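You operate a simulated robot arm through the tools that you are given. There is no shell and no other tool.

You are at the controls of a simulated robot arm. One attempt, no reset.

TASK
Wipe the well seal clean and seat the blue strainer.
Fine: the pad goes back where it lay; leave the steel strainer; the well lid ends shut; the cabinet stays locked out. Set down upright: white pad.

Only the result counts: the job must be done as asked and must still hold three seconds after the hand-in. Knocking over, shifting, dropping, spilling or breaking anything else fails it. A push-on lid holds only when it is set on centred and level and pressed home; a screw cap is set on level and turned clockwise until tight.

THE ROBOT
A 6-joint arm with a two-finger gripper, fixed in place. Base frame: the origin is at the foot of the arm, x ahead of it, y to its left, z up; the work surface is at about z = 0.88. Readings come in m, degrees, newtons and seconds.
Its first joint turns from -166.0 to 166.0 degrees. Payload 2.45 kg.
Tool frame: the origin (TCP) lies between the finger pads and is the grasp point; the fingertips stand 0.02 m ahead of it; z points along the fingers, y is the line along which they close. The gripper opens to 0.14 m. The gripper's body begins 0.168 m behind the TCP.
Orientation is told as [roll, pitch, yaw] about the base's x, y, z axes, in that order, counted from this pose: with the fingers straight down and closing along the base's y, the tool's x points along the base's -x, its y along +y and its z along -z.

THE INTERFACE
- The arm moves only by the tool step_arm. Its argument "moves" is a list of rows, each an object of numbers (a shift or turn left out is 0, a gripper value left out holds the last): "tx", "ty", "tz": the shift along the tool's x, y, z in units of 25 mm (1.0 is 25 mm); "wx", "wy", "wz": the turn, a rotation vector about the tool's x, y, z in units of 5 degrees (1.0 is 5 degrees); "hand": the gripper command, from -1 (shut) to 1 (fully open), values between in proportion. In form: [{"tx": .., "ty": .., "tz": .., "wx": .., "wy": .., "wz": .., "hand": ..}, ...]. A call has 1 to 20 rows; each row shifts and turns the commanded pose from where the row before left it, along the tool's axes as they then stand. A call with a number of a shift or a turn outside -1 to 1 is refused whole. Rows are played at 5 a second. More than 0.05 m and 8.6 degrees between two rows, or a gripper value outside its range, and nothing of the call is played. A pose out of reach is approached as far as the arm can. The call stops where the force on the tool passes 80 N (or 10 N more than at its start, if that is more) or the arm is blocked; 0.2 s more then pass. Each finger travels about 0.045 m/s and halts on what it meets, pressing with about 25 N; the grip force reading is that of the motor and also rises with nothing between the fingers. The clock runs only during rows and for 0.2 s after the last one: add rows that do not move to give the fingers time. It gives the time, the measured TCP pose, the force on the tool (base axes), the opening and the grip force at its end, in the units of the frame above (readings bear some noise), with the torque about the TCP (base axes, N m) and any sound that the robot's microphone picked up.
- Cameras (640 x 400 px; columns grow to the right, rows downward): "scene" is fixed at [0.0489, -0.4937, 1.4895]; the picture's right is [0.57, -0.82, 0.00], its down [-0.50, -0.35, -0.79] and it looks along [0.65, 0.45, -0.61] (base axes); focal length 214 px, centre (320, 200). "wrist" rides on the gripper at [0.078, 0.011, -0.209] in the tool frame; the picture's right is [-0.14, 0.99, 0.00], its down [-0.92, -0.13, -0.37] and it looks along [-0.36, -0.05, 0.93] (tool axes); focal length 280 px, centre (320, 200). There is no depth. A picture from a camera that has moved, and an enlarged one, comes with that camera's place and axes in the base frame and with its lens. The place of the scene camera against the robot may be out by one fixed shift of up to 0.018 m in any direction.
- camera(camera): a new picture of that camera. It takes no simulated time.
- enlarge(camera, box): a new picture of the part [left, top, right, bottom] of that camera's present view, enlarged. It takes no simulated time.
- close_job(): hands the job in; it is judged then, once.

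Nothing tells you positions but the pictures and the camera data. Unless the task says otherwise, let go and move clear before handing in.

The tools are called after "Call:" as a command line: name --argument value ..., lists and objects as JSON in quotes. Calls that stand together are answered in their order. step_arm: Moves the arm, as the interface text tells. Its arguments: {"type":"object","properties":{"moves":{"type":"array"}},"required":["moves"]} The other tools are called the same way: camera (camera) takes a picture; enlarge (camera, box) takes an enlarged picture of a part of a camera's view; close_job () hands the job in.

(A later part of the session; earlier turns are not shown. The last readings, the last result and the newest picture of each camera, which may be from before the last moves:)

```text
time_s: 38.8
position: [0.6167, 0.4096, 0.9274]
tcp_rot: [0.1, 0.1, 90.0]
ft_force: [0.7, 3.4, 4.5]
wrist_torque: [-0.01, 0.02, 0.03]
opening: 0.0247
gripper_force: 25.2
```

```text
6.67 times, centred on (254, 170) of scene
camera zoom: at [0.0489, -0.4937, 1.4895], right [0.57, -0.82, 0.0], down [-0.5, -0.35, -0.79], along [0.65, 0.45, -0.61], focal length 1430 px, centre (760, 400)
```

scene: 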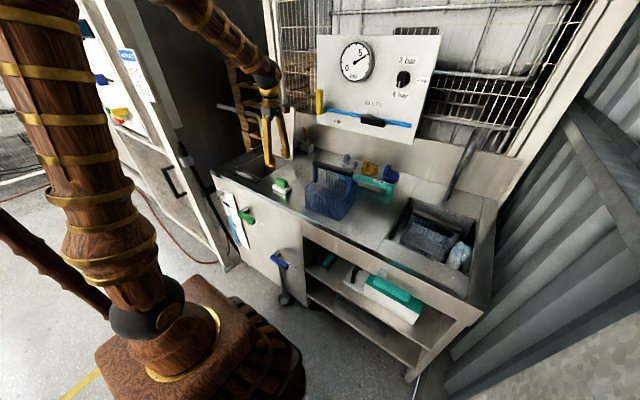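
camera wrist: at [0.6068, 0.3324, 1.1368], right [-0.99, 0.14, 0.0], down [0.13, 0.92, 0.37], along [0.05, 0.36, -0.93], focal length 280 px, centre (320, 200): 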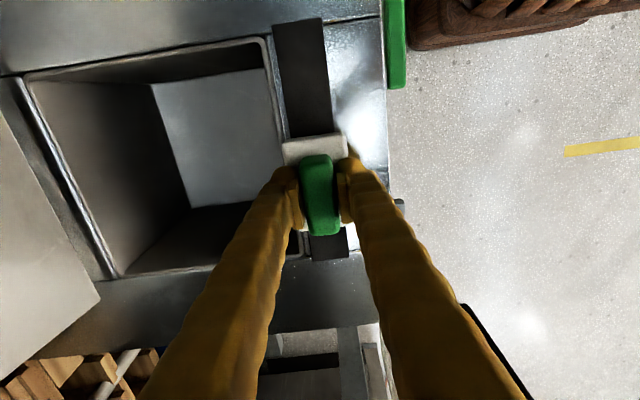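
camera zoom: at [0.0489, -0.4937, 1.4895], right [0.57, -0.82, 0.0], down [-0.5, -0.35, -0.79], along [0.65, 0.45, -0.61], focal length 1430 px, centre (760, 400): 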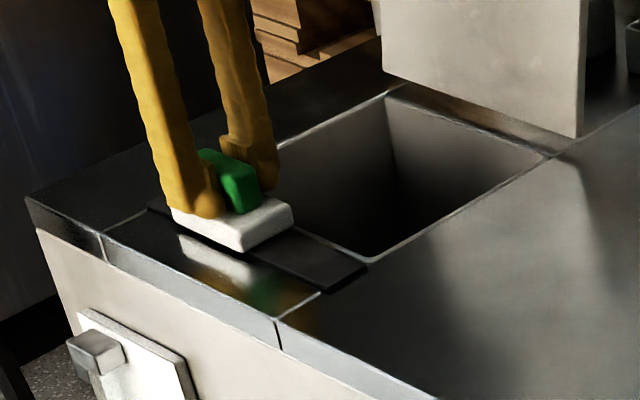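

The seal looks clean where exposed and the pad is still square in the grip. I'll finish the stroke to the near end.

Call:
step_arm --moves '[{"tx": 0.3}, {"tx": 0.3}, {"tx": 0.3}, {"tx": 0.3}, {"tx": 0.3}, {"tx": 0.3}]'

Call:
step_arm --moves '[{"tx": 0.3}, {"tx": 0.3}, {"tx": 0.3}, {"tx": 0.3}, {"tx": 0.3}, {"tx": 0.3}]'

Call:
camera --camera "wrist"

Call:
enlarge --camera "scene" --box '[206, 140, 302, 200]'

```text
time_s: 40.2
position: [0.6182, 0.3644, 0.9279]
tcp_rot: [0.0, 0.1, 89.9]
ft_force: [0.2, 0.3, 0.0]
wrist_torque: [0.01, 0.0, -0.01]
opening: 0.0246
gripper_force: 24.5
```

```text
time_s: 41.6
position: [0.6205, 0.3185, 0.9278]
tcp_rot: [0.0, 0.0, 90.0]
ft_force: [-1.1, -0.3, -1.0]
wrist_torque: [0.0, -0.02, 0.01]
opening: 0.0247
gripper_force: 25.4
```

```text
taken
camera wrist: at [0.6087, 0.2417, 1.1372], right [-0.99, 0.14, 0.0], down [0.13, 0.92, 0.37], along [0.05, 0.37, -0.93], focal length 280 px, centre (320, 200)
```

wrist: 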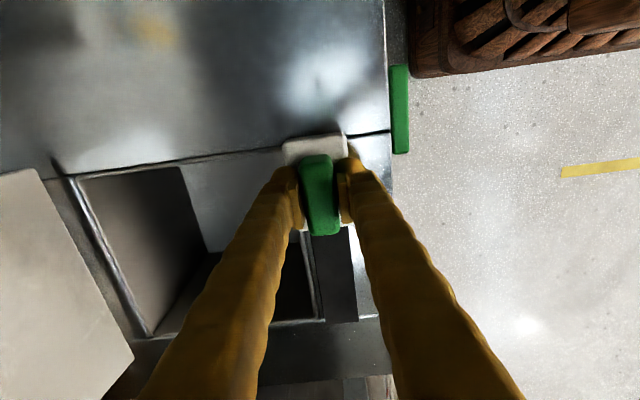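

```text
6.67 times, centred on (254, 170) of scene
camera zoom: at [0.0489, -0.4937, 1.4895], right [0.57, -0.82, 0.0], down [-0.5, -0.35, -0.79], along [0.65, 0.45, -0.61], focal length 1430 px, centre (760, 400)
```

zoom: 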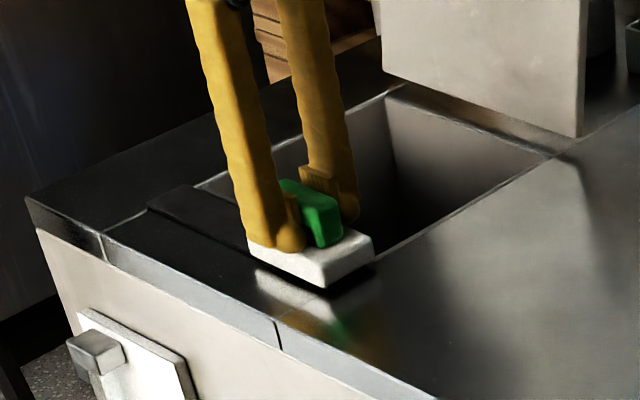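

The smear looks gone. I'll lift and swing back toward the bench so I can inspect the whole strip before returning the pad.

Call:
step_arm --moves '[{"tz": -0.4}, {"tz": -0.6}, {"tz": -0.4}, {"tx": 0.6}, {"tx": 0.8}, {"tx": 0.8}, {"tx": 0.8}, {"tx": 0.6}, {}]'

Call:
enlarge --camera "scene" --box '[220, 155, 276, 190]'

Call:
camera --camera "wrist"

```text
time_s: 43.6
position: [0.6208, 0.2298, 0.9639]
tcp_rot: [0.0, -0.1, 90.0]
ft_force: [-0.3, -0.2, -0.7]
wrist_torque: [-0.02, -0.01, 0.01]
opening: 0.0248
gripper_force: 24.9
```

```text
11.43 times, centred on (248, 172) of scene
camera zoom: at [0.0489, -0.4937, 1.4895], right [0.57, -0.82, 0.0], down [-0.5, -0.35, -0.79], along [0.65, 0.45, -0.61], focal length 2451 px, centre (1143, 514)
```

zoom: 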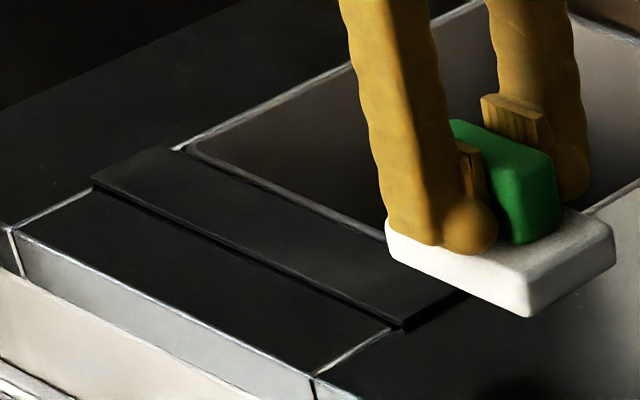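

```text
taken
camera wrist: at [0.6087, 0.1517, 1.1736], right [-0.99, 0.14, 0.0], down [0.13, 0.92, 0.37], along [0.05, 0.37, -0.93], focal length 280 px, centre (320, 200)
```

wrist: 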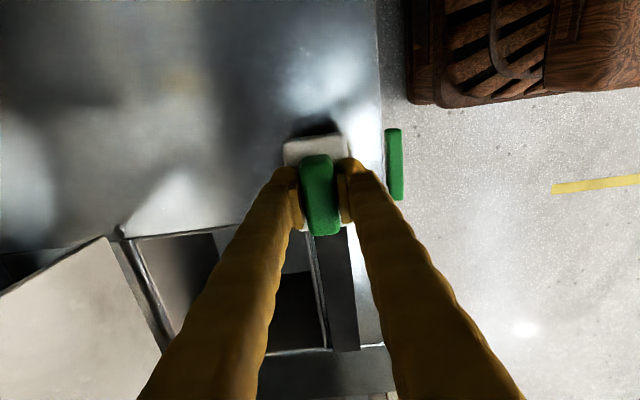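

Call:
enlarge --camera "wrist" --box '[300, 225, 380, 360]'

```text
2.96 times, centred on (340, 292) of wrist
camera zoom: at [0.6087, 0.1517, 1.1736], right [-0.99, 0.14, 0.0], down [0.13, 0.92, 0.37], along [0.05, 0.37, -0.93], focal length 831 px, centre (261, -74)
```

zoom: 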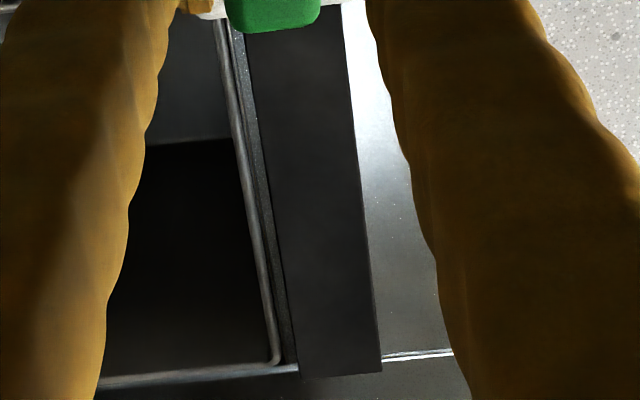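

The strip looks uniform, though I want a second full pass with steady contact to be sure. I'll go back and re-establish light contact.

Call:
step_arm --moves '[{"tx": -0.7}, {"tx": -0.8}, {"tx": -0.8}, {"tx": -0.8}, {"tx": -0.5}, {"tz": 0.5}, {"tz": 0.5}, {"tz": 0.4}, {}]'

Call:
step_arm --moves '[{"tz": 0.02}, {}]'

Call:
step_arm --moves '[{"tz": 0.016}, {}]'

```text
time_s: 45.6
position: [0.6198, 0.3204, 0.9277]
tcp_rot: [0.0, -0.1, 90.1]
ft_force: [-0.2, 0.0, -0.7]
wrist_torque: [0.01, -0.02, 0.02]
opening: 0.0246
gripper_force: 25.4
```

```text
time_s: 46.2
position: [0.6193, 0.3198, 0.928]
tcp_rot: [-0.1, 0.0, 90.0]
ft_force: [-0.4, -0.6, -0.1]
wrist_torque: [-0.01, 0.0, 0.02]
opening: 0.0246
gripper_force: 24.6
```

```text
time_s: 46.8
position: [0.6183, 0.3205, 0.9275]
tcp_rot: [0.0, 0.1, 90.0]
ft_force: [0.6, 1.7, 3.7]
wrist_torque: [-0.1, 0.05, -0.04]
opening: 0.0247
gripper_force: 24.4
```

Light contact (about 4 N). I'll add a little pressure and stroke toward +y in short stages.

Call:
step_arm --moves '[{"tz": 0.012}, {"tx": -0.2}, {"tx": -0.3}, {"tx": -0.3}, {"tx": -0.3}]'

Call:
step_arm --moves '[{"tx": -0.3}, {"tx": -0.3}, {"tx": -0.3}, {"tx": -0.3}]'

```text
time_s: 48.0
position: [0.6172, 0.3479, 0.9271]
tcp_rot: [0.1, 0.0, 90.0]
ft_force: [1.9, -16.5, 21.5]
wrist_torque: [-0.2, -0.02, 0.01]
opening: 0.0244
gripper_force: 24.9
```

```text
time_s: 49.0
position: [0.6183, 0.377, 0.9267]
tcp_rot: [0.1, -0.1, 90.0]
ft_force: [-0.4, -6.3, 8.2]
wrist_torque: [0.02, -0.04, -0.02]
opening: 0.0248
gripper_force: 24.9
```

Call:
step_arm --moves '[{"tz": 0.008, "tx": -0.3}, {"tx": -0.3}, {"tx": -0.3}, {"tx": -0.3}]'

Call:
step_arm --moves '[{"tz": 0.008, "tx": -0.3}, {"tx": -0.3}, {"tx": -0.3}, {"tx": -0.3}]'

Call:
step_arm --moves '[{"tz": 0.008, "tx": -0.3}, {"tx": -0.3}, {"tx": -0.3}, {"tx": -0.3}]'

```text
time_s: 50.0
position: [0.619, 0.4077, 0.9276]
tcp_rot: [0.0, 0.0, 90.0]
ft_force: [1.8, -9.3, 12.4]
wrist_torque: [-0.11, -0.04, -0.02]
opening: 0.0247
gripper_force: 25.0
```

```text
time_s: 51.0
position: [0.6176, 0.4383, 0.9278]
tcp_rot: [0.0, 0.0, 89.9]
ft_force: [0.3, 0.0, -1.1]
wrist_torque: [0.02, 0.01, 0.01]
opening: 0.0245
gripper_force: 24.8
```

```text
time_s: 52.0
position: [0.6194, 0.4673, 0.9268]
tcp_rot: [-0.1, 0.0, 90.0]
ft_force: [1.1, -18.9, 25.8]
wrist_torque: [-0.35, -0.08, 0.0]
opening: 0.0247
gripper_force: 24.7
```

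Contact held for most of the stroke. I'll stroke back over the far half, then look.

Call:
step_arm --moves '[{"tx": 0.3}, {"tx": 0.3}, {"tx": 0.3}, {"tx": 0.3}]'

Call:
step_arm --moves '[{"tx": 0.3}, {"tx": 0.3}, {"tx": 0.3}, {"tx": 0.3}]'

Call:
step_arm --moves '[{"tx": 0.3}, {"tx": 0.3}, {"tx": 0.3}, {"tx": 0.3}]'

```text
time_s: 53.0
position: [0.618, 0.4368, 0.9253]
tcp_rot: [-0.1, 0.0, 90.0]
ft_force: [-1.2, 17.8, 26.2]
wrist_torque: [0.3, 0.04, -0.01]
opening: 0.0249
gripper_force: 25.3
```

```text
time_s: 54.0
position: [0.6191, 0.4065, 0.9256]
tcp_rot: [-0.1, 0.0, 90.0]
ft_force: [-0.3, 0.9, 0.6]
wrist_torque: [-0.01, 0.0, -0.02]
opening: 0.0247
gripper_force: 25.3
```

```text
time_s: 55.0
position: [0.618, 0.3772, 0.9273]
tcp_rot: [0.0, 0.0, 90.0]
ft_force: [-0.2, -0.4, -0.9]
wrist_torque: [0.01, 0.0, 0.0]
opening: 0.0246
gripper_force: 25.5
```

The wipe is done. I'll lift and carry the pad back above where it lay, then inspect pad and seal.

Call:
step_arm --moves '[{"tz": -0.4}, {"tz": -0.6}, {"tz": -0.6}, {"tx": 0.6, "ty": -0.07}, {"tx": 0.8, "ty": -0.08}, {"tx": 0.8, "ty": -0.08}, {"tx": 0.8, "ty": -0.08}, {"tx": 0.8, "ty": -0.08}, {"tx": 0.8, "ty": -0.08}, {"tx": 0.8, "ty": -0.08}, {"tx": 0.8, "ty": -0.08}, {"tx": 0.8, "ty": -0.08}, {"tx": 0.8, "ty": -0.08}, {"tx": 0.8, "ty": -0.08}, {"tx": 0.8, "ty": -0.08}, {}]'

Call:
camera --camera "wrist"

Call:
enlarge --camera "scene" --box '[220, 155, 276, 190]'

Call:
enlarge --camera "scene" --box '[262, 155, 310, 195]'

```text
time_s: 58.4
position: [0.6428, 0.1417, 0.9646]
tcp_rot: [0.1, 0.0, 90.0]
ft_force: [-0.3, 0.1, -0.9]
wrist_torque: [0.0, -0.03, 0.0]
opening: 0.0247
gripper_force: 24.6
```

```text
taken
camera wrist: at [0.6318, 0.0642, 1.1744], right [-0.99, 0.14, 0.0], down [0.13, 0.92, 0.37], along [0.05, 0.37, -0.93], focal length 280 px, centre (320, 200)
```

wrist: 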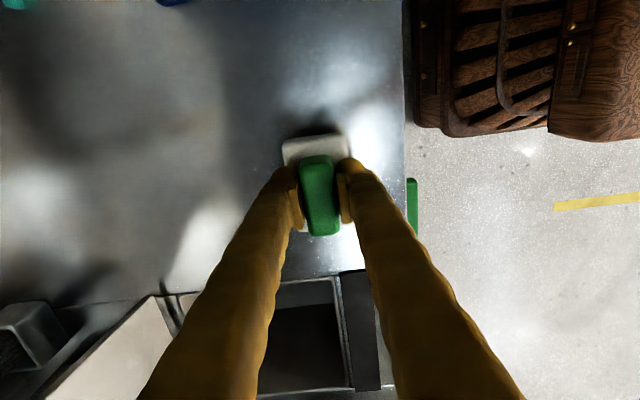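

```text
11.43 times, centred on (248, 172) of scene
camera zoom: at [0.0489, -0.4937, 1.4895], right [0.57, -0.82, 0.0], down [-0.5, -0.35, -0.79], along [0.65, 0.45, -0.61], focal length 2451 px, centre (1143, 514)
```

zoom: 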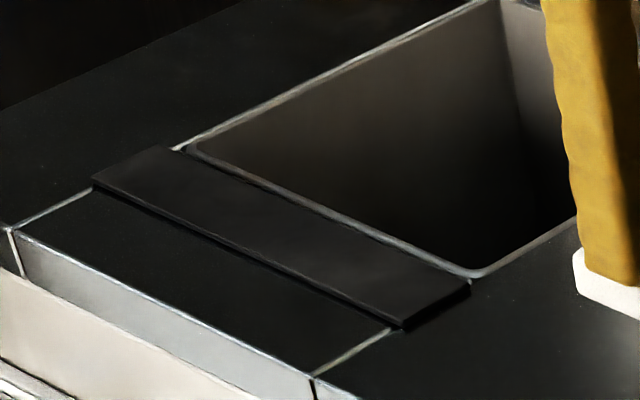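

```text
10.00 times, centred on (286, 175) of scene
camera zoom: at [0.0489, -0.4937, 1.4895], right [0.57, -0.82, 0.0], down [-0.5, -0.35, -0.79], along [0.65, 0.45, -0.61], focal length 2145 px, centre (660, 450)
```

zoom: 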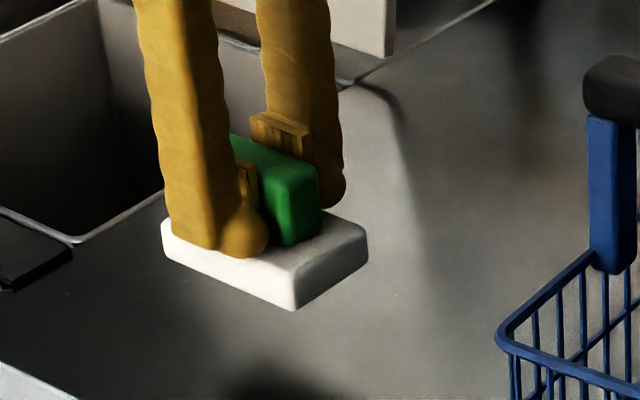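

The seal is clean from end to end. I'll align over the original spot and set the pad down gently.

Call:
step_arm --moves '[{"tx": 0.31, "ty": 0.05}, {"tz": 0.5}, {"tz": 0.5}, {"tz": 0.4}, {"tz": 0.1}, {}]'

Call:
enlarge --camera "scene" --box '[262, 165, 310, 195]'

```text
time_s: 59.8
position: [0.641, 0.1337, 0.9292]
tcp_rot: [0.0, 0.0, 90.0]
ft_force: [0.7, 0.2, -0.2]
wrist_torque: [0.0, 0.05, 0.01]
opening: 0.0247
gripper_force: 25.0
```

```text
13.33 times, centred on (286, 180) of scene
camera zoom: at [0.0489, -0.4937, 1.4895], right [0.57, -0.82, 0.0], down [-0.5, -0.35, -0.79], along [0.65, 0.45, -0.61], focal length 2860 px, centre (773, 467)
```

zoom: 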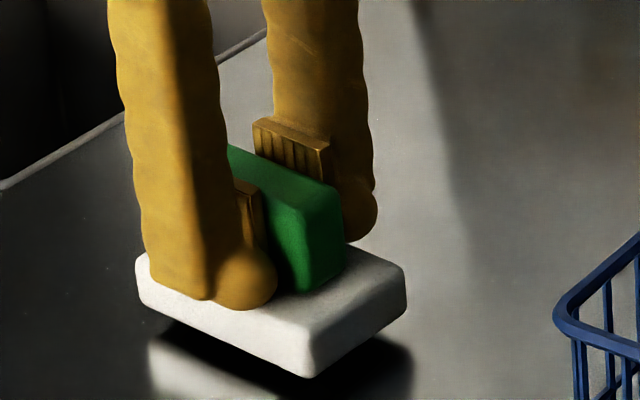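

The pad hovers about 6 mm above the bench and roughly 1–2 mm off its original image position. I'll correct that and lower to contact.

Call:
step_arm --moves '[{"tx": 0.056, "ty": -0.04, "tz": 0.1}, {"tz": 0.06}, {}]'

Call:
step_arm --moves '[{"tz": 0.04}, {}]'

Call:
step_arm --moves '[{"tz": 0.02}, {}]'

Call:
enlarge --camera "scene" --box '[262, 165, 310, 195]'

```text
time_s: 60.6
position: [0.6413, 0.1323, 0.9247]
tcp_rot: [0.1, 0.0, 90.0]
ft_force: [0.7, -0.2, -0.2]
wrist_torque: [0.0, 0.01, -0.01]
opening: 0.0246
gripper_force: 25.1
```

```text
time_s: 61.2
position: [0.6413, 0.1332, 0.9222]
tcp_rot: [0.0, 0.0, 89.9]
ft_force: [0.2, 0.1, -0.6]
wrist_torque: [-0.01, -0.05, -0.02]
opening: 0.0248
gripper_force: 25.4
```

```text
time_s: 61.8
position: [0.6407, 0.1323, 0.9218]
tcp_rot: [-0.1, 0.0, 90.0]
ft_force: [-0.2, 0.2, -0.1]
wrist_torque: [0.01, 0.0, -0.01]
opening: 0.0247
gripper_force: 25.4
```

```text
13.33 times, centred on (286, 180) of scene
camera zoom: at [0.0489, -0.4937, 1.4895], right [0.57, -0.82, 0.0], down [-0.5, -0.35, -0.79], along [0.65, 0.45, -0.61], focal length 2860 px, centre (773, 467)
```

zoom: 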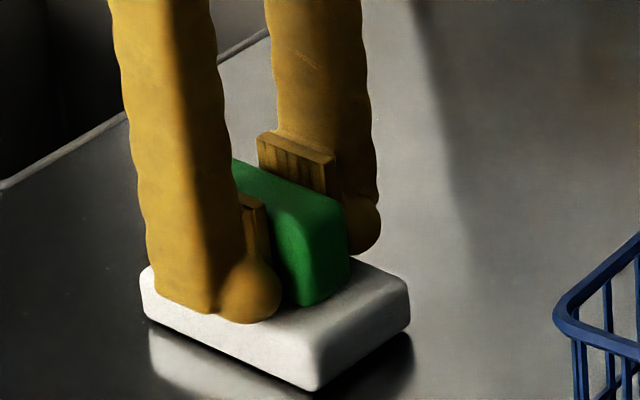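

The pad matches its original image position now. A final half-millimetre at a time until I feel the bench.

Call:
step_arm --moves '[{"tz": 0.02}, {}]'

Call:
step_arm --moves '[{"tz": 0.016}, {}]'

```text
time_s: 62.4
position: [0.6419, 0.1327, 0.9228]
tcp_rot: [0.0, 0.1, 90.0]
ft_force: [-0.2, -1.3, -0.8]
wrist_torque: [-0.01, 0.01, 0.0]
opening: 0.0249
gripper_force: 25.5
```

```text
time_s: 63.0
position: [0.6412, 0.132, 0.9217]
tcp_rot: [0.0, 0.0, 90.0]
ft_force: [-0.5, 0.5, -0.6]
wrist_torque: [-0.02, 0.01, 0.04]
opening: 0.0245
gripper_force: 24.8
```

Call:
step_arm --moves '[{"tz": 0.02}, {}]'

Call:
step_arm --moves '[{"tz": 0.02}, {}]'

```text
time_s: 63.6
position: [0.6409, 0.1336, 0.9224]
tcp_rot: [0.0, 0.0, 89.9]
ft_force: [0.8, 1.0, -1.4]
wrist_torque: [-0.01, 0.0, -0.01]
opening: 0.0249
gripper_force: 25.2
```

```text
time_s: 64.2
position: [0.6413, 0.1318, 0.9224]
tcp_rot: [-0.1, 0.0, 90.0]
ft_force: [-4.2, 2.9, 12.8]
wrist_torque: [0.02, 0.04, 0.02]
opening: 0.0249
gripper_force: 25.0
```

The pad is on the bench. I'll open, then rise straight up.

Call:
step_arm --moves '[{"tz": -0.016}, {"hand": -0.5}, {}, {"hand": 0}, {}, {}, {"tz": -0.3}, {"tz": -0.8}, {"tz": -0.9}, {"tz": -0.9}, {"tz": -0.9}, {"tz": -0.9}, {"tz": -0.9}, {}]'

Call:
enlarge --camera "scene" --box '[262, 165, 310, 195]'

Call:
camera --camera "wrist"

```text
time_s: 67.2
position: [0.6403, 0.1338, 1.0637]
tcp_rot: [-0.1, 0.0, 90.0]
ft_force: [-0.4, 0.2, 0.7]
wrist_torque: [-0.02, -0.01, 0.0]
opening: 0.07
gripper_force: 0.1
```

```text
13.33 times, centred on (286, 180) of scene
camera zoom: at [0.0489, -0.4937, 1.4895], right [0.57, -0.82, 0.0], down [-0.5, -0.35, -0.79], along [0.65, 0.45, -0.61], focal length 2860 px, centre (773, 467)
```

zoom: 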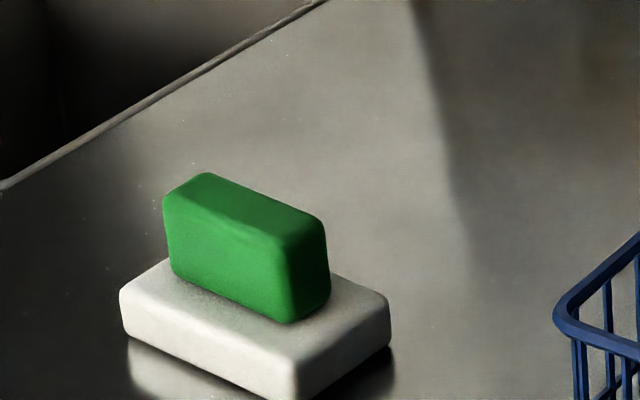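

```text
taken
camera wrist: at [0.6299, 0.0552, 1.2717], right [-0.99, 0.14, 0.0], down [0.13, 0.92, 0.37], along [0.05, 0.37, -0.93], focal length 280 px, centre (320, 200)
```

wrist: 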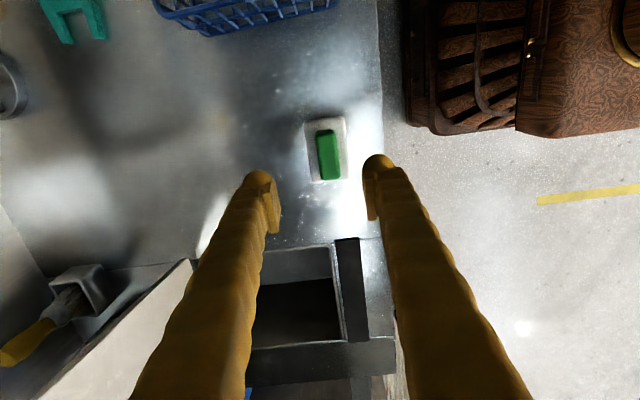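

On release the fingertips dragged the pad about 9 mm toward −x. I'll locate it precisely, re-grip slightly higher, and put it back properly.

Call:
enlarge --camera "wrist" --box '[270, 100, 370, 200]'

```text
4.00 times, centred on (320, 150) of wrist
camera zoom: at [0.6299, 0.0552, 1.2717], right [-0.99, 0.14, 0.0], down [0.13, 0.92, 0.37], along [0.05, 0.37, -0.93], focal length 1122 px, centre (320, 400)
```

zoom: 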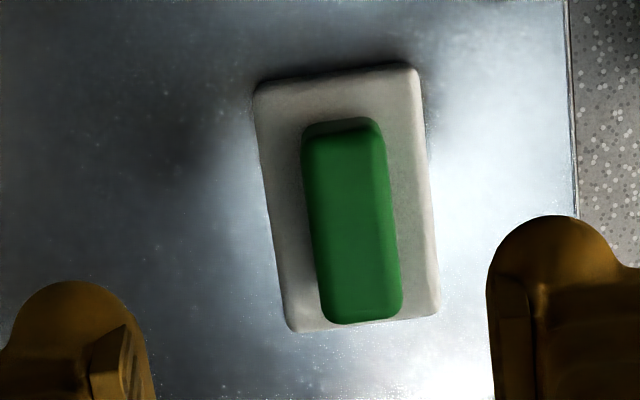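

The handle is now at (0.6306, 0.1353), so it needs +10 mm in x and −1 mm in y. I'll grip it with the fingertips well clear of the white pad.

Call:
step_arm --moves '[{"ty": 0.41, "tx": -0.084, "tz": 0.5}, {"tz": 0.9}, {"tz": 0.9}, {"tz": 0.9}, {"tz": 0.9}, {"tz": 0.7}, {"tz": 0.5}, {}, {"hand": -1}, {}, {}, {}, {}]'

Call:
step_arm --moves '[{"tz": -0.1}, {"tz": -0.1}, {"tz": -0.06}, {}]'

Call:
enlarge --camera "scene" --box '[262, 165, 310, 195]'

```text
time_s: 70.0
position: [0.6329, 0.1342, 0.9292]
tcp_rot: [0.0, 0.0, 90.0]
ft_force: [0.4, 0.6, 0.4]
wrist_torque: [-0.03, 0.03, 0.01]
opening: 0.0247
gripper_force: 24.6
```

```text
time_s: 71.0
position: [0.6322, 0.1353, 0.9359]
tcp_rot: [0.0, 0.0, 90.0]
ft_force: [-0.6, -0.4, -0.7]
wrist_torque: [-0.02, 0.01, 0.0]
opening: 0.0247
gripper_force: 25.5
```

```text
13.33 times, centred on (286, 180) of scene
camera zoom: at [0.0489, -0.4937, 1.4895], right [0.57, -0.82, 0.0], down [-0.5, -0.35, -0.79], along [0.65, 0.45, -0.61], focal length 2860 px, centre (773, 467)
```

zoom: 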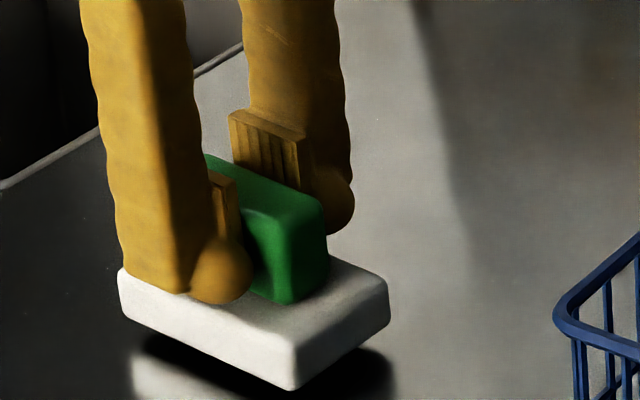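

It came up cleanly. I'll shift it to its original spot and compare the image before lowering.

Call:
step_arm --moves '[{"ty": -0.18, "tx": 0.02}, {"ty": -0.18, "tx": 0.02}, {}]'

Call:
step_arm --moves '[{"tz": 0.1}, {"tz": 0.08}, {}]'

Call:
enlarge --camera "scene" --box '[262, 165, 310, 195]'

```text
time_s: 71.8
position: [0.6412, 0.1348, 0.9348]
tcp_rot: [0.1, 0.0, 90.0]
ft_force: [-0.7, 0.6, -0.9]
wrist_torque: [-0.01, 0.02, -0.01]
opening: 0.0249
gripper_force: 24.3
```

```text
time_s: 72.6
position: [0.64, 0.1351, 0.9313]
tcp_rot: [0.0, -0.1, 90.1]
ft_force: [-0.7, -0.1, -0.4]
wrist_torque: [0.01, 0.0, 0.01]
opening: 0.025
gripper_force: 25.1
```

```text
13.33 times, centred on (286, 180) of scene
camera zoom: at [0.0489, -0.4937, 1.4895], right [0.57, -0.82, 0.0], down [-0.5, -0.35, -0.79], along [0.65, 0.45, -0.61], focal length 2860 px, centre (773, 467)
```

zoom: 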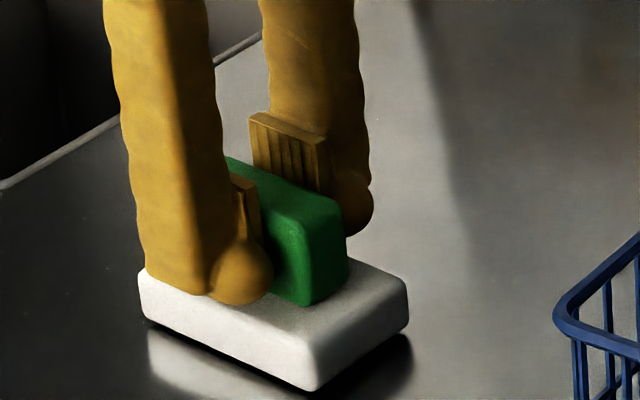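

The pad is within about 1 mm of its first position. Lowering to contact.

Call:
step_arm --moves '[{"tz": 0.03}, {"tz": 0.03}, {}]'

Call:
step_arm --moves '[{"tz": 0.02}, {}]'

```text
time_s: 73.4
position: [0.6416, 0.1349, 0.9291]
tcp_rot: [0.1, 0.0, 90.0]
ft_force: [-0.3, -0.7, -0.6]
wrist_torque: [0.02, -0.01, -0.02]
opening: 0.0249
gripper_force: 24.9
```

```text
time_s: 74.0
position: [0.6416, 0.1342, 0.9286]
tcp_rot: [0.0, 0.0, 90.0]
ft_force: [0.3, 0.4, -0.3]
wrist_torque: [0.02, 0.02, -0.04]
opening: 0.0246
gripper_force: 24.6
```

Call:
step_arm --moves '[{"tz": 0.02}, {}]'

Call:
step_arm --moves '[{"tz": 0.02}, {}]'

```text
time_s: 74.6
position: [0.6408, 0.1346, 0.9289]
tcp_rot: [0.0, 0.0, 90.0]
ft_force: [-0.2, 0.8, -0.1]
wrist_torque: [0.0, -0.02, 0.02]
opening: 0.0247
gripper_force: 25.4
```

```text
time_s: 75.2
position: [0.6411, 0.1334, 0.9293]
tcp_rot: [0.0, 0.0, 90.0]
ft_force: [-0.8, 2.1, 11.3]
wrist_torque: [-0.01, 0.03, 0.01]
opening: 0.0246
gripper_force: 25.4
```

Contact made. I'll open a little and check that the pad stays put.

Call:
step_arm --moves '[{"tz": -0.02}, {"hand": -0.5}, {}, {}]'

Call:
enlarge --camera "scene" --box '[262, 165, 310, 195]'

```text
time_s: 76.2
position: [0.641, 0.1347, 0.9282]
tcp_rot: [0.0, 0.0, 90.1]
ft_force: [0.3, -0.3, 1.0]
wrist_torque: [0.01, -0.01, -0.02]
opening: 0.035
gripper_force: 0.1
```

```text
13.33 times, centred on (286, 180) of scene
camera zoom: at [0.0489, -0.4937, 1.4895], right [0.57, -0.82, 0.0], down [-0.5, -0.35, -0.79], along [0.65, 0.45, -0.61], focal length 2860 px, centre (773, 467)
```

zoom: 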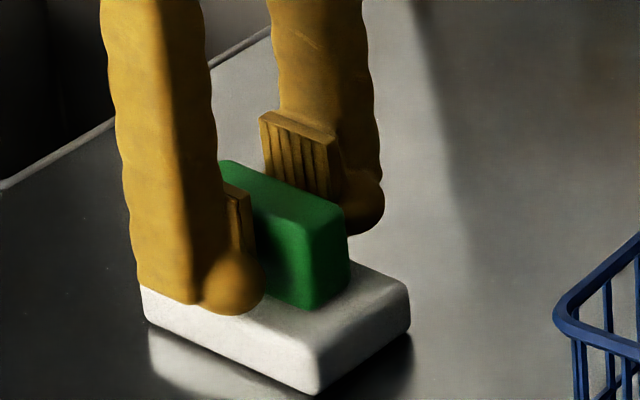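

The pad stayed in place at its original spot. I'll rise straight up, then verify.

Call:
step_arm --moves '[{"tz": -0.3, "hand": -0.4}, {"tz": -0.5}, {"tz": -0.9}, {"tz": -0.9}, {"tz": -0.9}, {"tz": -0.9}, {"tz": -0.9}, {"tz": -0.9, "hand": 0}, {}]'

Call:
enlarge --camera "scene" --box '[262, 165, 310, 195]'

Call:
camera --camera "wrist"

```text
time_s: 78.2
position: [0.6401, 0.1312, 1.0847]
tcp_rot: [-0.1, 0.0, 90.0]
ft_force: [-1.2, -0.6, 0.4]
wrist_torque: [-0.03, -0.02, 0.0]
opening: 0.0701
gripper_force: 0.0
```

```text
13.33 times, centred on (286, 180) of scene
camera zoom: at [0.0489, -0.4937, 1.4895], right [0.57, -0.82, 0.0], down [-0.5, -0.35, -0.79], along [0.65, 0.45, -0.61], focal length 2860 px, centre (773, 467)
```

zoom: 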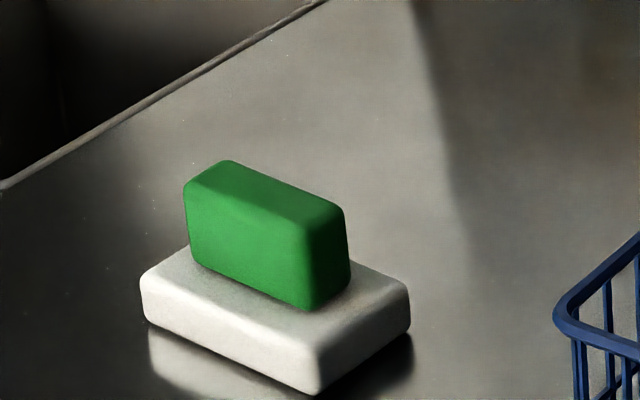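

```text
taken
camera wrist: at [0.6296, 0.0549, 1.2932], right [-0.99, 0.14, 0.0], down [0.13, 0.92, 0.37], along [0.05, 0.37, -0.93], focal length 280 px, centre (320, 200)
```

wrist: 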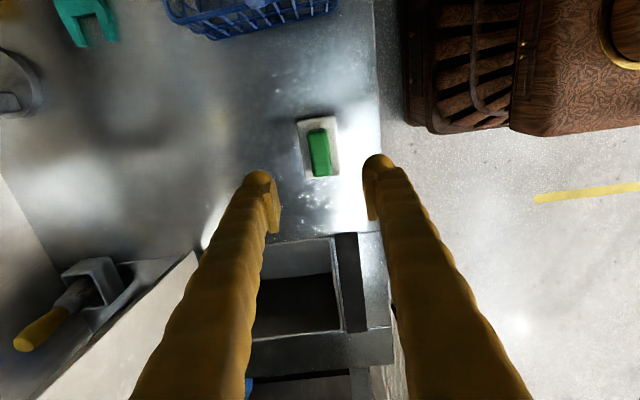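

The pad is back where it lay, upright. Next I rise and move above the blue strainer's handle for a closer look.

Call:
step_arm --moves '[{"tz": -0.9}, {"tz": -0.9}, {"tz": -0.9}, {"tz": -0.9}, {"tz": -0.9}, {"tz": -0.94}, {"tx": 0.94, "ty": -0.17}, {"tx": 0.94, "ty": -0.17}, {"tx": 0.94, "ty": -0.17}, {"tx": 0.94, "ty": -0.17}, {"tx": 0.94, "ty": -0.17}, {"tx": 0.94, "ty": -0.17}, {"tx": 0.94, "ty": -0.17}, {"tx": 0.94, "ty": -0.17}, {"tx": 0.94, "ty": -0.17}, {"tx": 0.94, "ty": -0.17}, {}]'

Call:
camera --camera "wrist"

Call:
enlarge --camera "wrist" --box '[220, 60, 420, 200]'

Call:
enlarge --camera "scene" --box '[290, 130, 386, 220]'

```text
time_s: 81.8
position: [0.6829, -0.099, 1.2203]
tcp_rot: [0.1, 0.0, 90.0]
ft_force: [-0.6, 0.0, -0.1]
wrist_torque: [0.0, -0.01, -0.01]
opening: 0.0702
gripper_force: 0.0
```

```text
taken
camera wrist: at [0.6715, -0.1776, 1.4297], right [-0.99, 0.14, 0.0], down [0.13, 0.92, 0.37], along [0.05, 0.37, -0.93], focal length 280 px, centre (320, 200)
```

wrist: 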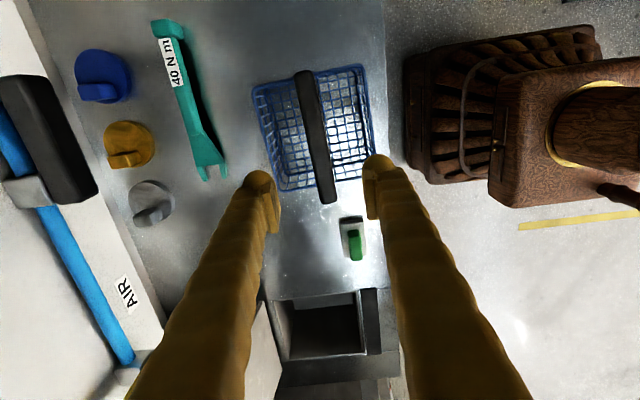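

```text
2.86 times, centred on (320, 130) of wrist
camera zoom: at [0.6715, -0.1776, 1.4297], right [-0.99, 0.14, 0.0], down [0.13, 0.92, 0.37], along [0.05, 0.37, -0.93], focal length 801 px, centre (320, 400)
```

zoom: 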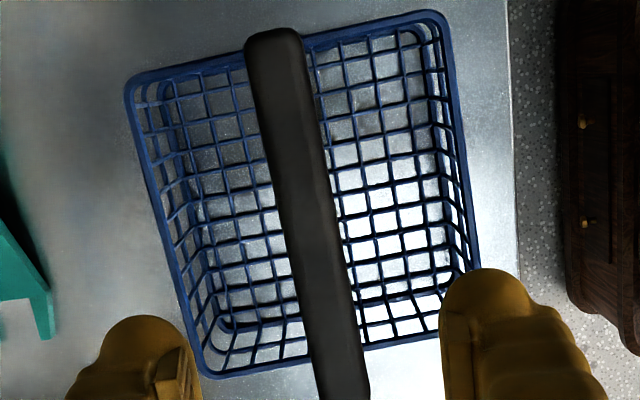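

```text
4.44 times, centred on (338, 175) of scene
camera zoom: at [0.0489, -0.4937, 1.4895], right [0.57, -0.82, 0.0], down [-0.5, -0.35, -0.79], along [0.65, 0.45, -0.61], focal length 953 px, centre (240, 311)
```

zoom: 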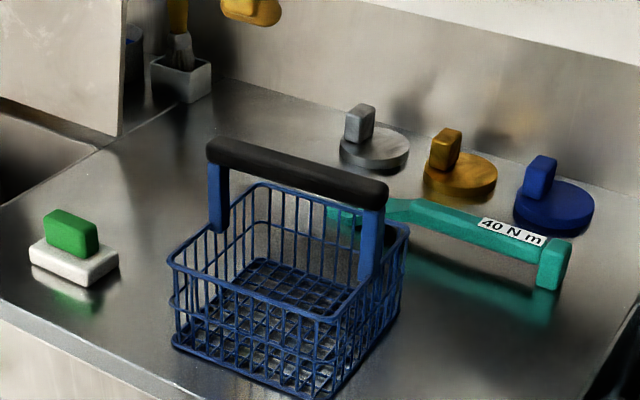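

The strainer's centre is about (0.684, −0.114) with yaw ≈ 3.5°, its bar around z ≈ 1.05. I'll align the hand with the bar and descend partway.

Call:
step_arm --moves '[{"tx": 0.576, "ty": -0.06}, {"wz": -0.7}, {"tz": 0.8}, {"tz": 0.9}, {"tz": 0.9}, {"tz": 0.9}, {"tz": 0.9}, {"tz": 0.8}, {}]'

Call:
camera --camera "wrist"

Call:
enlarge --camera "scene" --box '[290, 130, 386, 220]'

```text
time_s: 83.8
position: [0.6864, -0.1141, 1.0881]
tcp_rot: [0.0, 0.1, 93.5]
ft_force: [-0.3, -0.3, -0.7]
wrist_torque: [0.02, 0.03, 0.0]
opening: 0.0699
gripper_force: 0.0
```

```text
taken
camera wrist: at [0.6786, -0.1921, 1.2974], right [-1.0, 0.08, 0.0], down [0.07, 0.93, 0.37], along [0.03, 0.37, -0.93], focal length 280 px, centre (320, 200)
```

wrist: 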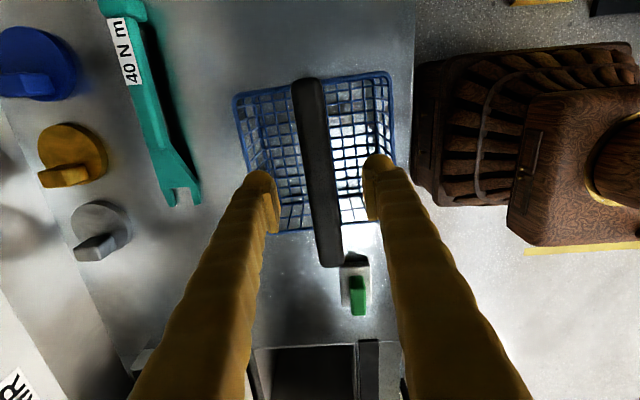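

```text
4.44 times, centred on (338, 175) of scene
camera zoom: at [0.0489, -0.4937, 1.4895], right [0.57, -0.82, 0.0], down [-0.5, -0.35, -0.79], along [0.65, 0.45, -0.61], focal length 953 px, centre (240, 311)
```

zoom: 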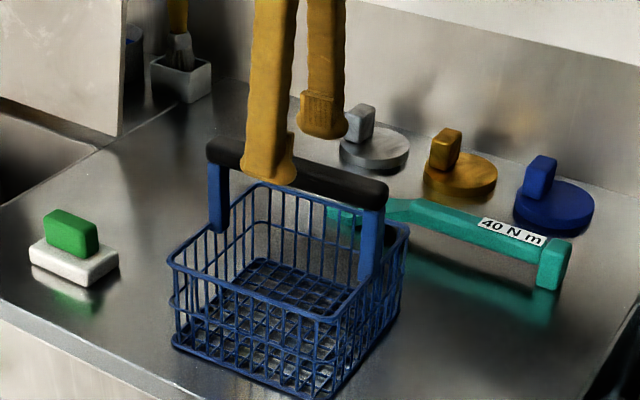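

The fingers straddle the bar and it is centred between them. I'll check the bar's angle in an enlargement.

Call:
enlarge --camera "wrist" --box '[220, 60, 420, 280]'

```text
1.82 times, centred on (320, 170) of wrist
camera zoom: at [0.6786, -0.1921, 1.2974], right [-1.0, 0.08, 0.0], down [0.07, 0.93, 0.37], along [0.03, 0.37, -0.93], focal length 510 px, centre (320, 254)
```

zoom: 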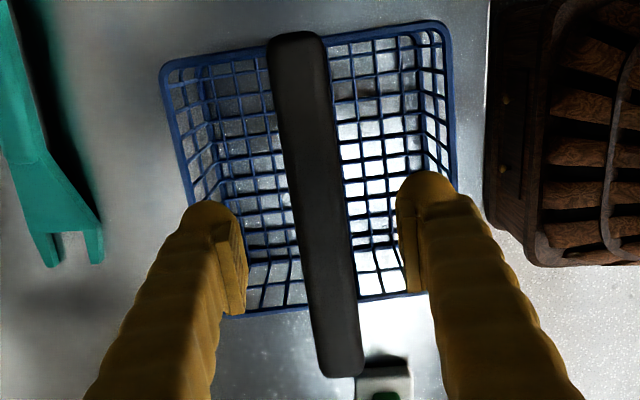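

The bar is about 0.024 m wide, top near z 1.065, yaw ≈ 2.7°, centred on the TCP. I'll trim the angle, lower onto it and close.

Call:
step_arm --moves '[{"wz": 0.14}, {"tz": 0.5}, {"tz": 0.5}, {"tz": 0.5}, {}, {"hand": -1}, {}, {}, {}, {}, {}]'

Call:
enlarge --camera "scene" --box '[290, 130, 386, 220]'

Call:
camera --camera "wrist"

```text
time_s: 86.2
position: [0.682, -0.1154, 1.0539]
tcp_rot: [0.0, 0.1, 92.8]
ft_force: [0.6, 0.2, -0.7]
wrist_torque: [-0.08, 0.01, 0.17]
opening: 0.0251
gripper_force: 25.3
```

```text
4.44 times, centred on (338, 175) of scene
camera zoom: at [0.0489, -0.4937, 1.4895], right [0.57, -0.82, 0.0], down [-0.5, -0.35, -0.79], along [0.65, 0.45, -0.61], focal length 953 px, centre (240, 311)
```

zoom: 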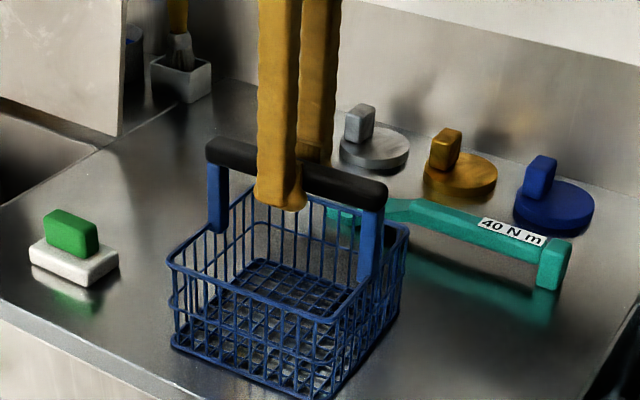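

```text
taken
camera wrist: at [0.676, -0.1934, 1.2628], right [-1.0, 0.09, 0.0], down [0.08, 0.93, 0.37], along [0.03, 0.37, -0.93], focal length 280 px, centre (320, 200)
```

wrist: 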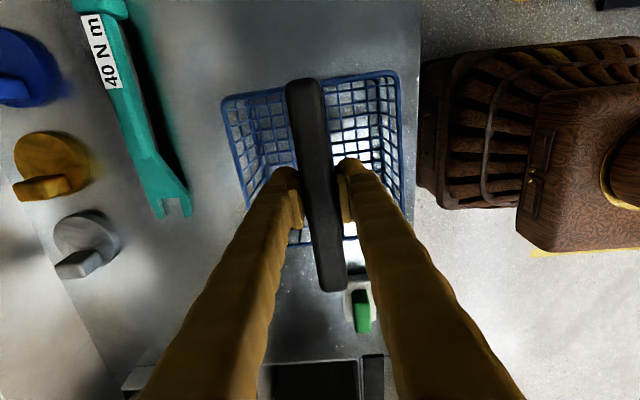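

Gripped (opening 0.025 m). I'll lift a centimetre slowly and check the hold.

Call:
step_arm --moves '[{"tz": -0.1}, {"tz": -0.1}, {"tz": -0.2}, {"tz": -0.2}, {}]'

Call:
enlarge --camera "scene" --box '[290, 130, 386, 220]'

```text
time_s: 87.4
position: [0.6849, -0.1169, 1.0681]
tcp_rot: [0.0, 0.1, 92.8]
ft_force: [0.1, -0.2, -4.6]
wrist_torque: [0.0, -0.01, 0.01]
opening: 0.0251
gripper_force: 25.1
```

```text
4.44 times, centred on (338, 175) of scene
camera zoom: at [0.0489, -0.4937, 1.4895], right [0.57, -0.82, 0.0], down [-0.5, -0.35, -0.79], along [0.65, 0.45, -0.61], focal length 953 px, centre (240, 311)
```

zoom: 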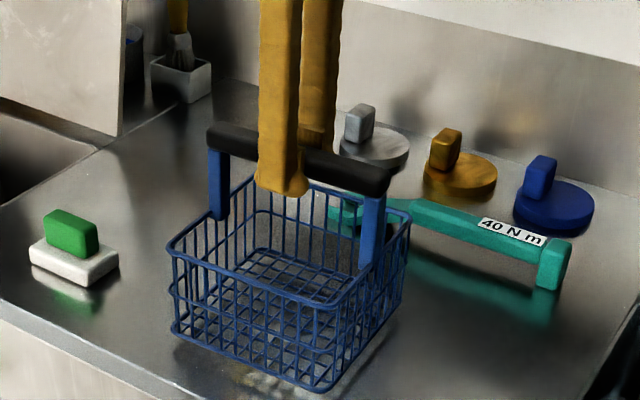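

The strainer hangs level (about 4.6 N). I'll lift it well clear, square it to the well, then carry it over the pad toward the well.

Call:
step_arm --moves '[{"tz": -0.4}, {"tz": -0.6}, {"tz": -0.6}, {"tz": -0.6}, {"tz": -0.6}, {"tz": -0.6}, {"tz": -0.6}, {"tz": -0.6}, {"tz": -0.4}, {"wz": 0.28}, {"wz": 0.28}, {}]'

Call:
step_arm --moves '[{"tx": -0.3, "ty": -0.05}, {"tx": -0.6, "ty": -0.1}, {"tx": -0.8, "ty": -0.1}, {"tx": -0.8, "ty": -0.1}, {"tx": -0.8, "ty": -0.1}, {"tx": -0.8, "ty": -0.1}, {"tx": -0.8, "ty": -0.1}, {"tx": -0.8, "ty": -0.1}, {"tx": -0.8, "ty": -0.1}, {"tx": -0.8, "ty": -0.1}, {"tx": -0.8, "ty": -0.1}, {"tx": -0.8, "ty": -0.1}, {"tx": -0.6, "ty": -0.1}, {"tx": -0.3, "ty": -0.05}, {}]'

Call:
camera --camera "scene"

Call:
camera --camera "wrist"

```text
time_s: 90.0
position: [0.6849, -0.1153, 1.1932]
tcp_rot: [0.0, 0.1, 89.9]
ft_force: [-0.3, 0.7, -3.6]
wrist_torque: [0.01, 0.01, 0.0]
opening: 0.0248
gripper_force: 25.1
```

```text
time_s: 93.2
position: [0.7182, 0.1287, 1.1914]
tcp_rot: [0.0, 0.0, 90.0]
ft_force: [0.0, -0.7, -4.2]
wrist_torque: [-0.02, 0.01, -0.03]
opening: 0.0254
gripper_force: 24.9
```

```text
taken
```

scene: 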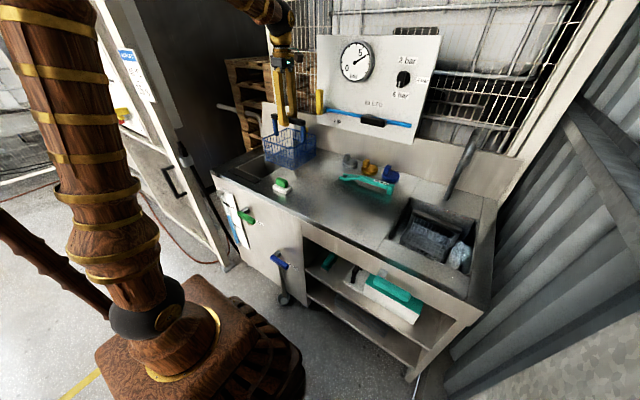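

```text
taken
camera wrist: at [0.7062, 0.0519, 1.4002], right [-0.99, 0.14, 0.0], down [0.13, 0.92, 0.37], along [0.05, 0.37, -0.93], focal length 280 px, centre (320, 200)
```

wrist: 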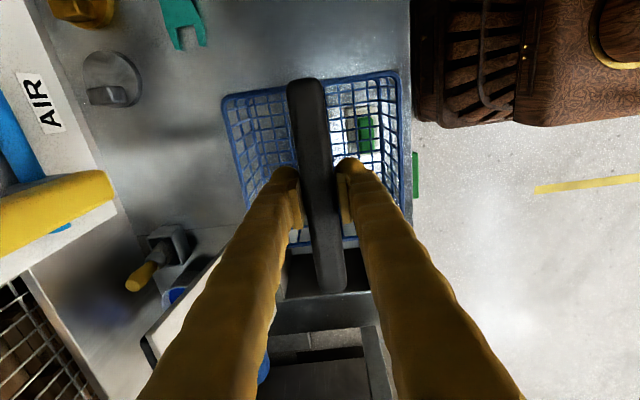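

Carrying well, level and clear. I'll continue to above the well.

Call:
step_arm --moves '[{"tx": -0.3, "ty": -0.05}, {"tx": -0.6, "ty": -0.1}, {"tx": -0.8, "ty": -0.1}, {"tx": -0.8, "ty": -0.1}, {"tx": -0.8, "ty": -0.1}, {"tx": -0.8, "ty": -0.1}, {"tx": -0.8, "ty": -0.1}, {"tx": -0.8, "ty": -0.1}, {"tx": -0.8, "ty": -0.1}, {"tx": -0.8, "ty": -0.1}, {"tx": -0.8, "ty": -0.1}, {"tx": -0.8, "ty": -0.1}, {"tx": -0.6, "ty": -0.1}, {"tx": -0.5, "ty": -0.07}, {"tx": -0.28}, {}, {}]'

Call:
camera --camera "scene"

Call:
enlarge --camera "wrist" --box '[200, 60, 440, 310]'

Call:
enlarge --camera "scene" --box '[206, 90, 318, 200]'

```text
time_s: 96.8
position: [0.7498, 0.3869, 1.1933]
tcp_rot: [0.0, 0.0, 90.1]
ft_force: [-0.7, -0.6, -4.4]
wrist_torque: [0.01, 0.01, 0.0]
opening: 0.0253
gripper_force: 25.4
```

```text
taken
```

scene: 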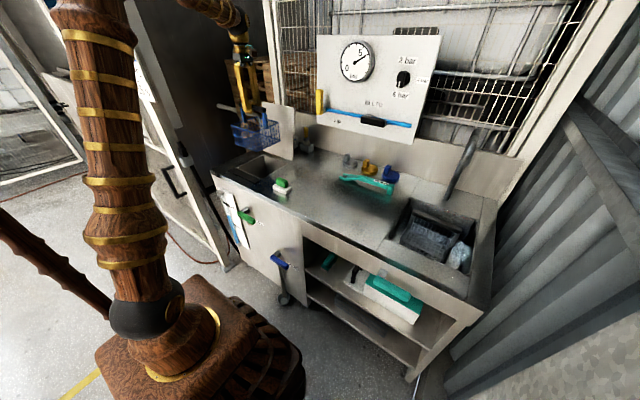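

```text
1.60 times, centred on (320, 185) of wrist
camera zoom: at [0.7385, 0.309, 1.4018], right [-0.99, 0.14, 0.0], down [0.13, 0.92, 0.37], along [0.05, 0.36, -0.93], focal length 449 px, centre (320, 224)
```

zoom: 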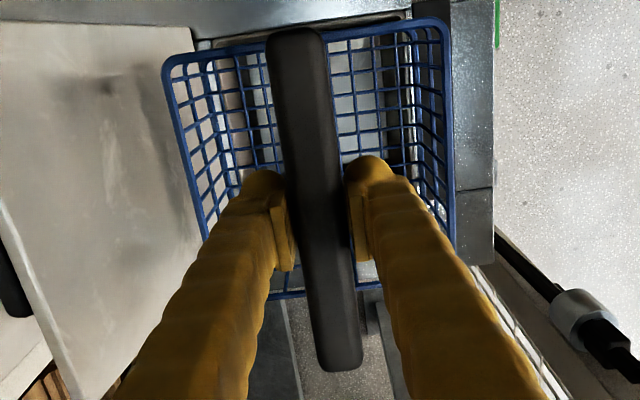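

```text
3.64 times, centred on (262, 145) of scene
camera zoom: at [0.0489, -0.4937, 1.4895], right [0.57, -0.82, 0.0], down [-0.5, -0.35, -0.79], along [0.65, 0.45, -0.61], focal length 780 px, centre (531, 400)
```

zoom: 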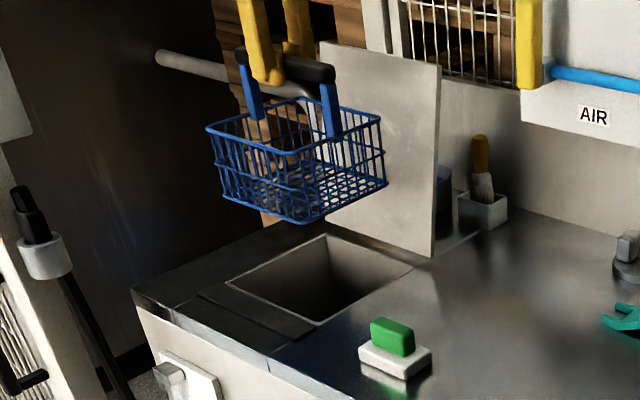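

The strainer's rim is centred at (0.749, 0.390) against the well at (0.751, 0.392). I'll trim, lower to just above the opening and check.

Call:
step_arm --moves '[{"tx": -0.08, "ty": -0.07}, {"tz": 0.4}, {"tz": 0.7}, {"tz": 0.7}, {"tz": 0.7}, {"tz": 0.7}, {"tz": 0.7}, {"tz": 0.5}, {"tz": 0.3}, {}, {}]'

Call:
enlarge --camera "wrist" --box '[200, 60, 440, 310]'

Call:
enlarge --camera "scene" --box '[206, 100, 306, 190]'

```text
time_s: 99.2
position: [0.7525, 0.3894, 1.0738]
tcp_rot: [0.0, -0.1, 90.0]
ft_force: [-0.3, 0.9, -3.3]
wrist_torque: [-0.04, 0.01, 0.03]
opening: 0.025
gripper_force: 25.3
```

```text
1.60 times, centred on (320, 185) of wrist
camera zoom: at [0.7418, 0.3124, 1.2829], right [-0.99, 0.14, 0.0], down [0.13, 0.92, 0.37], along [0.05, 0.37, -0.93], focal length 449 px, centre (320, 224)
```

zoom: 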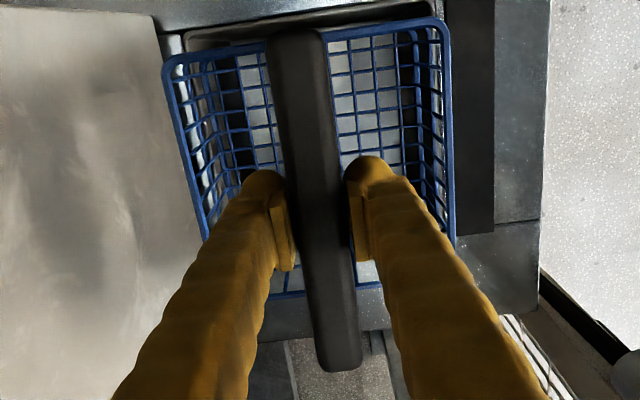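

```text
4.44 times, centred on (256, 145) of scene
camera zoom: at [0.0489, -0.4937, 1.4895], right [0.57, -0.82, 0.0], down [-0.5, -0.35, -0.79], along [0.65, 0.45, -0.61], focal length 953 px, centre (604, 444)
```

zoom: 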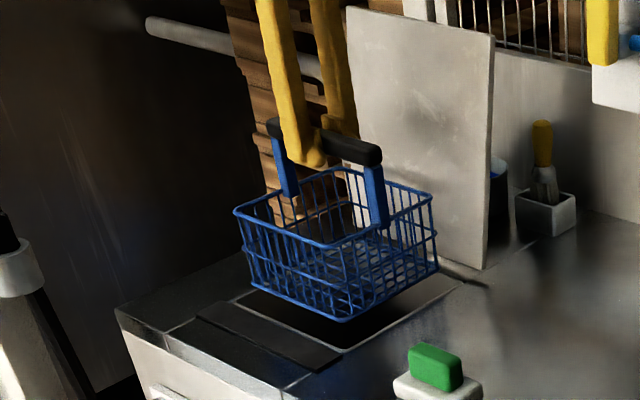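

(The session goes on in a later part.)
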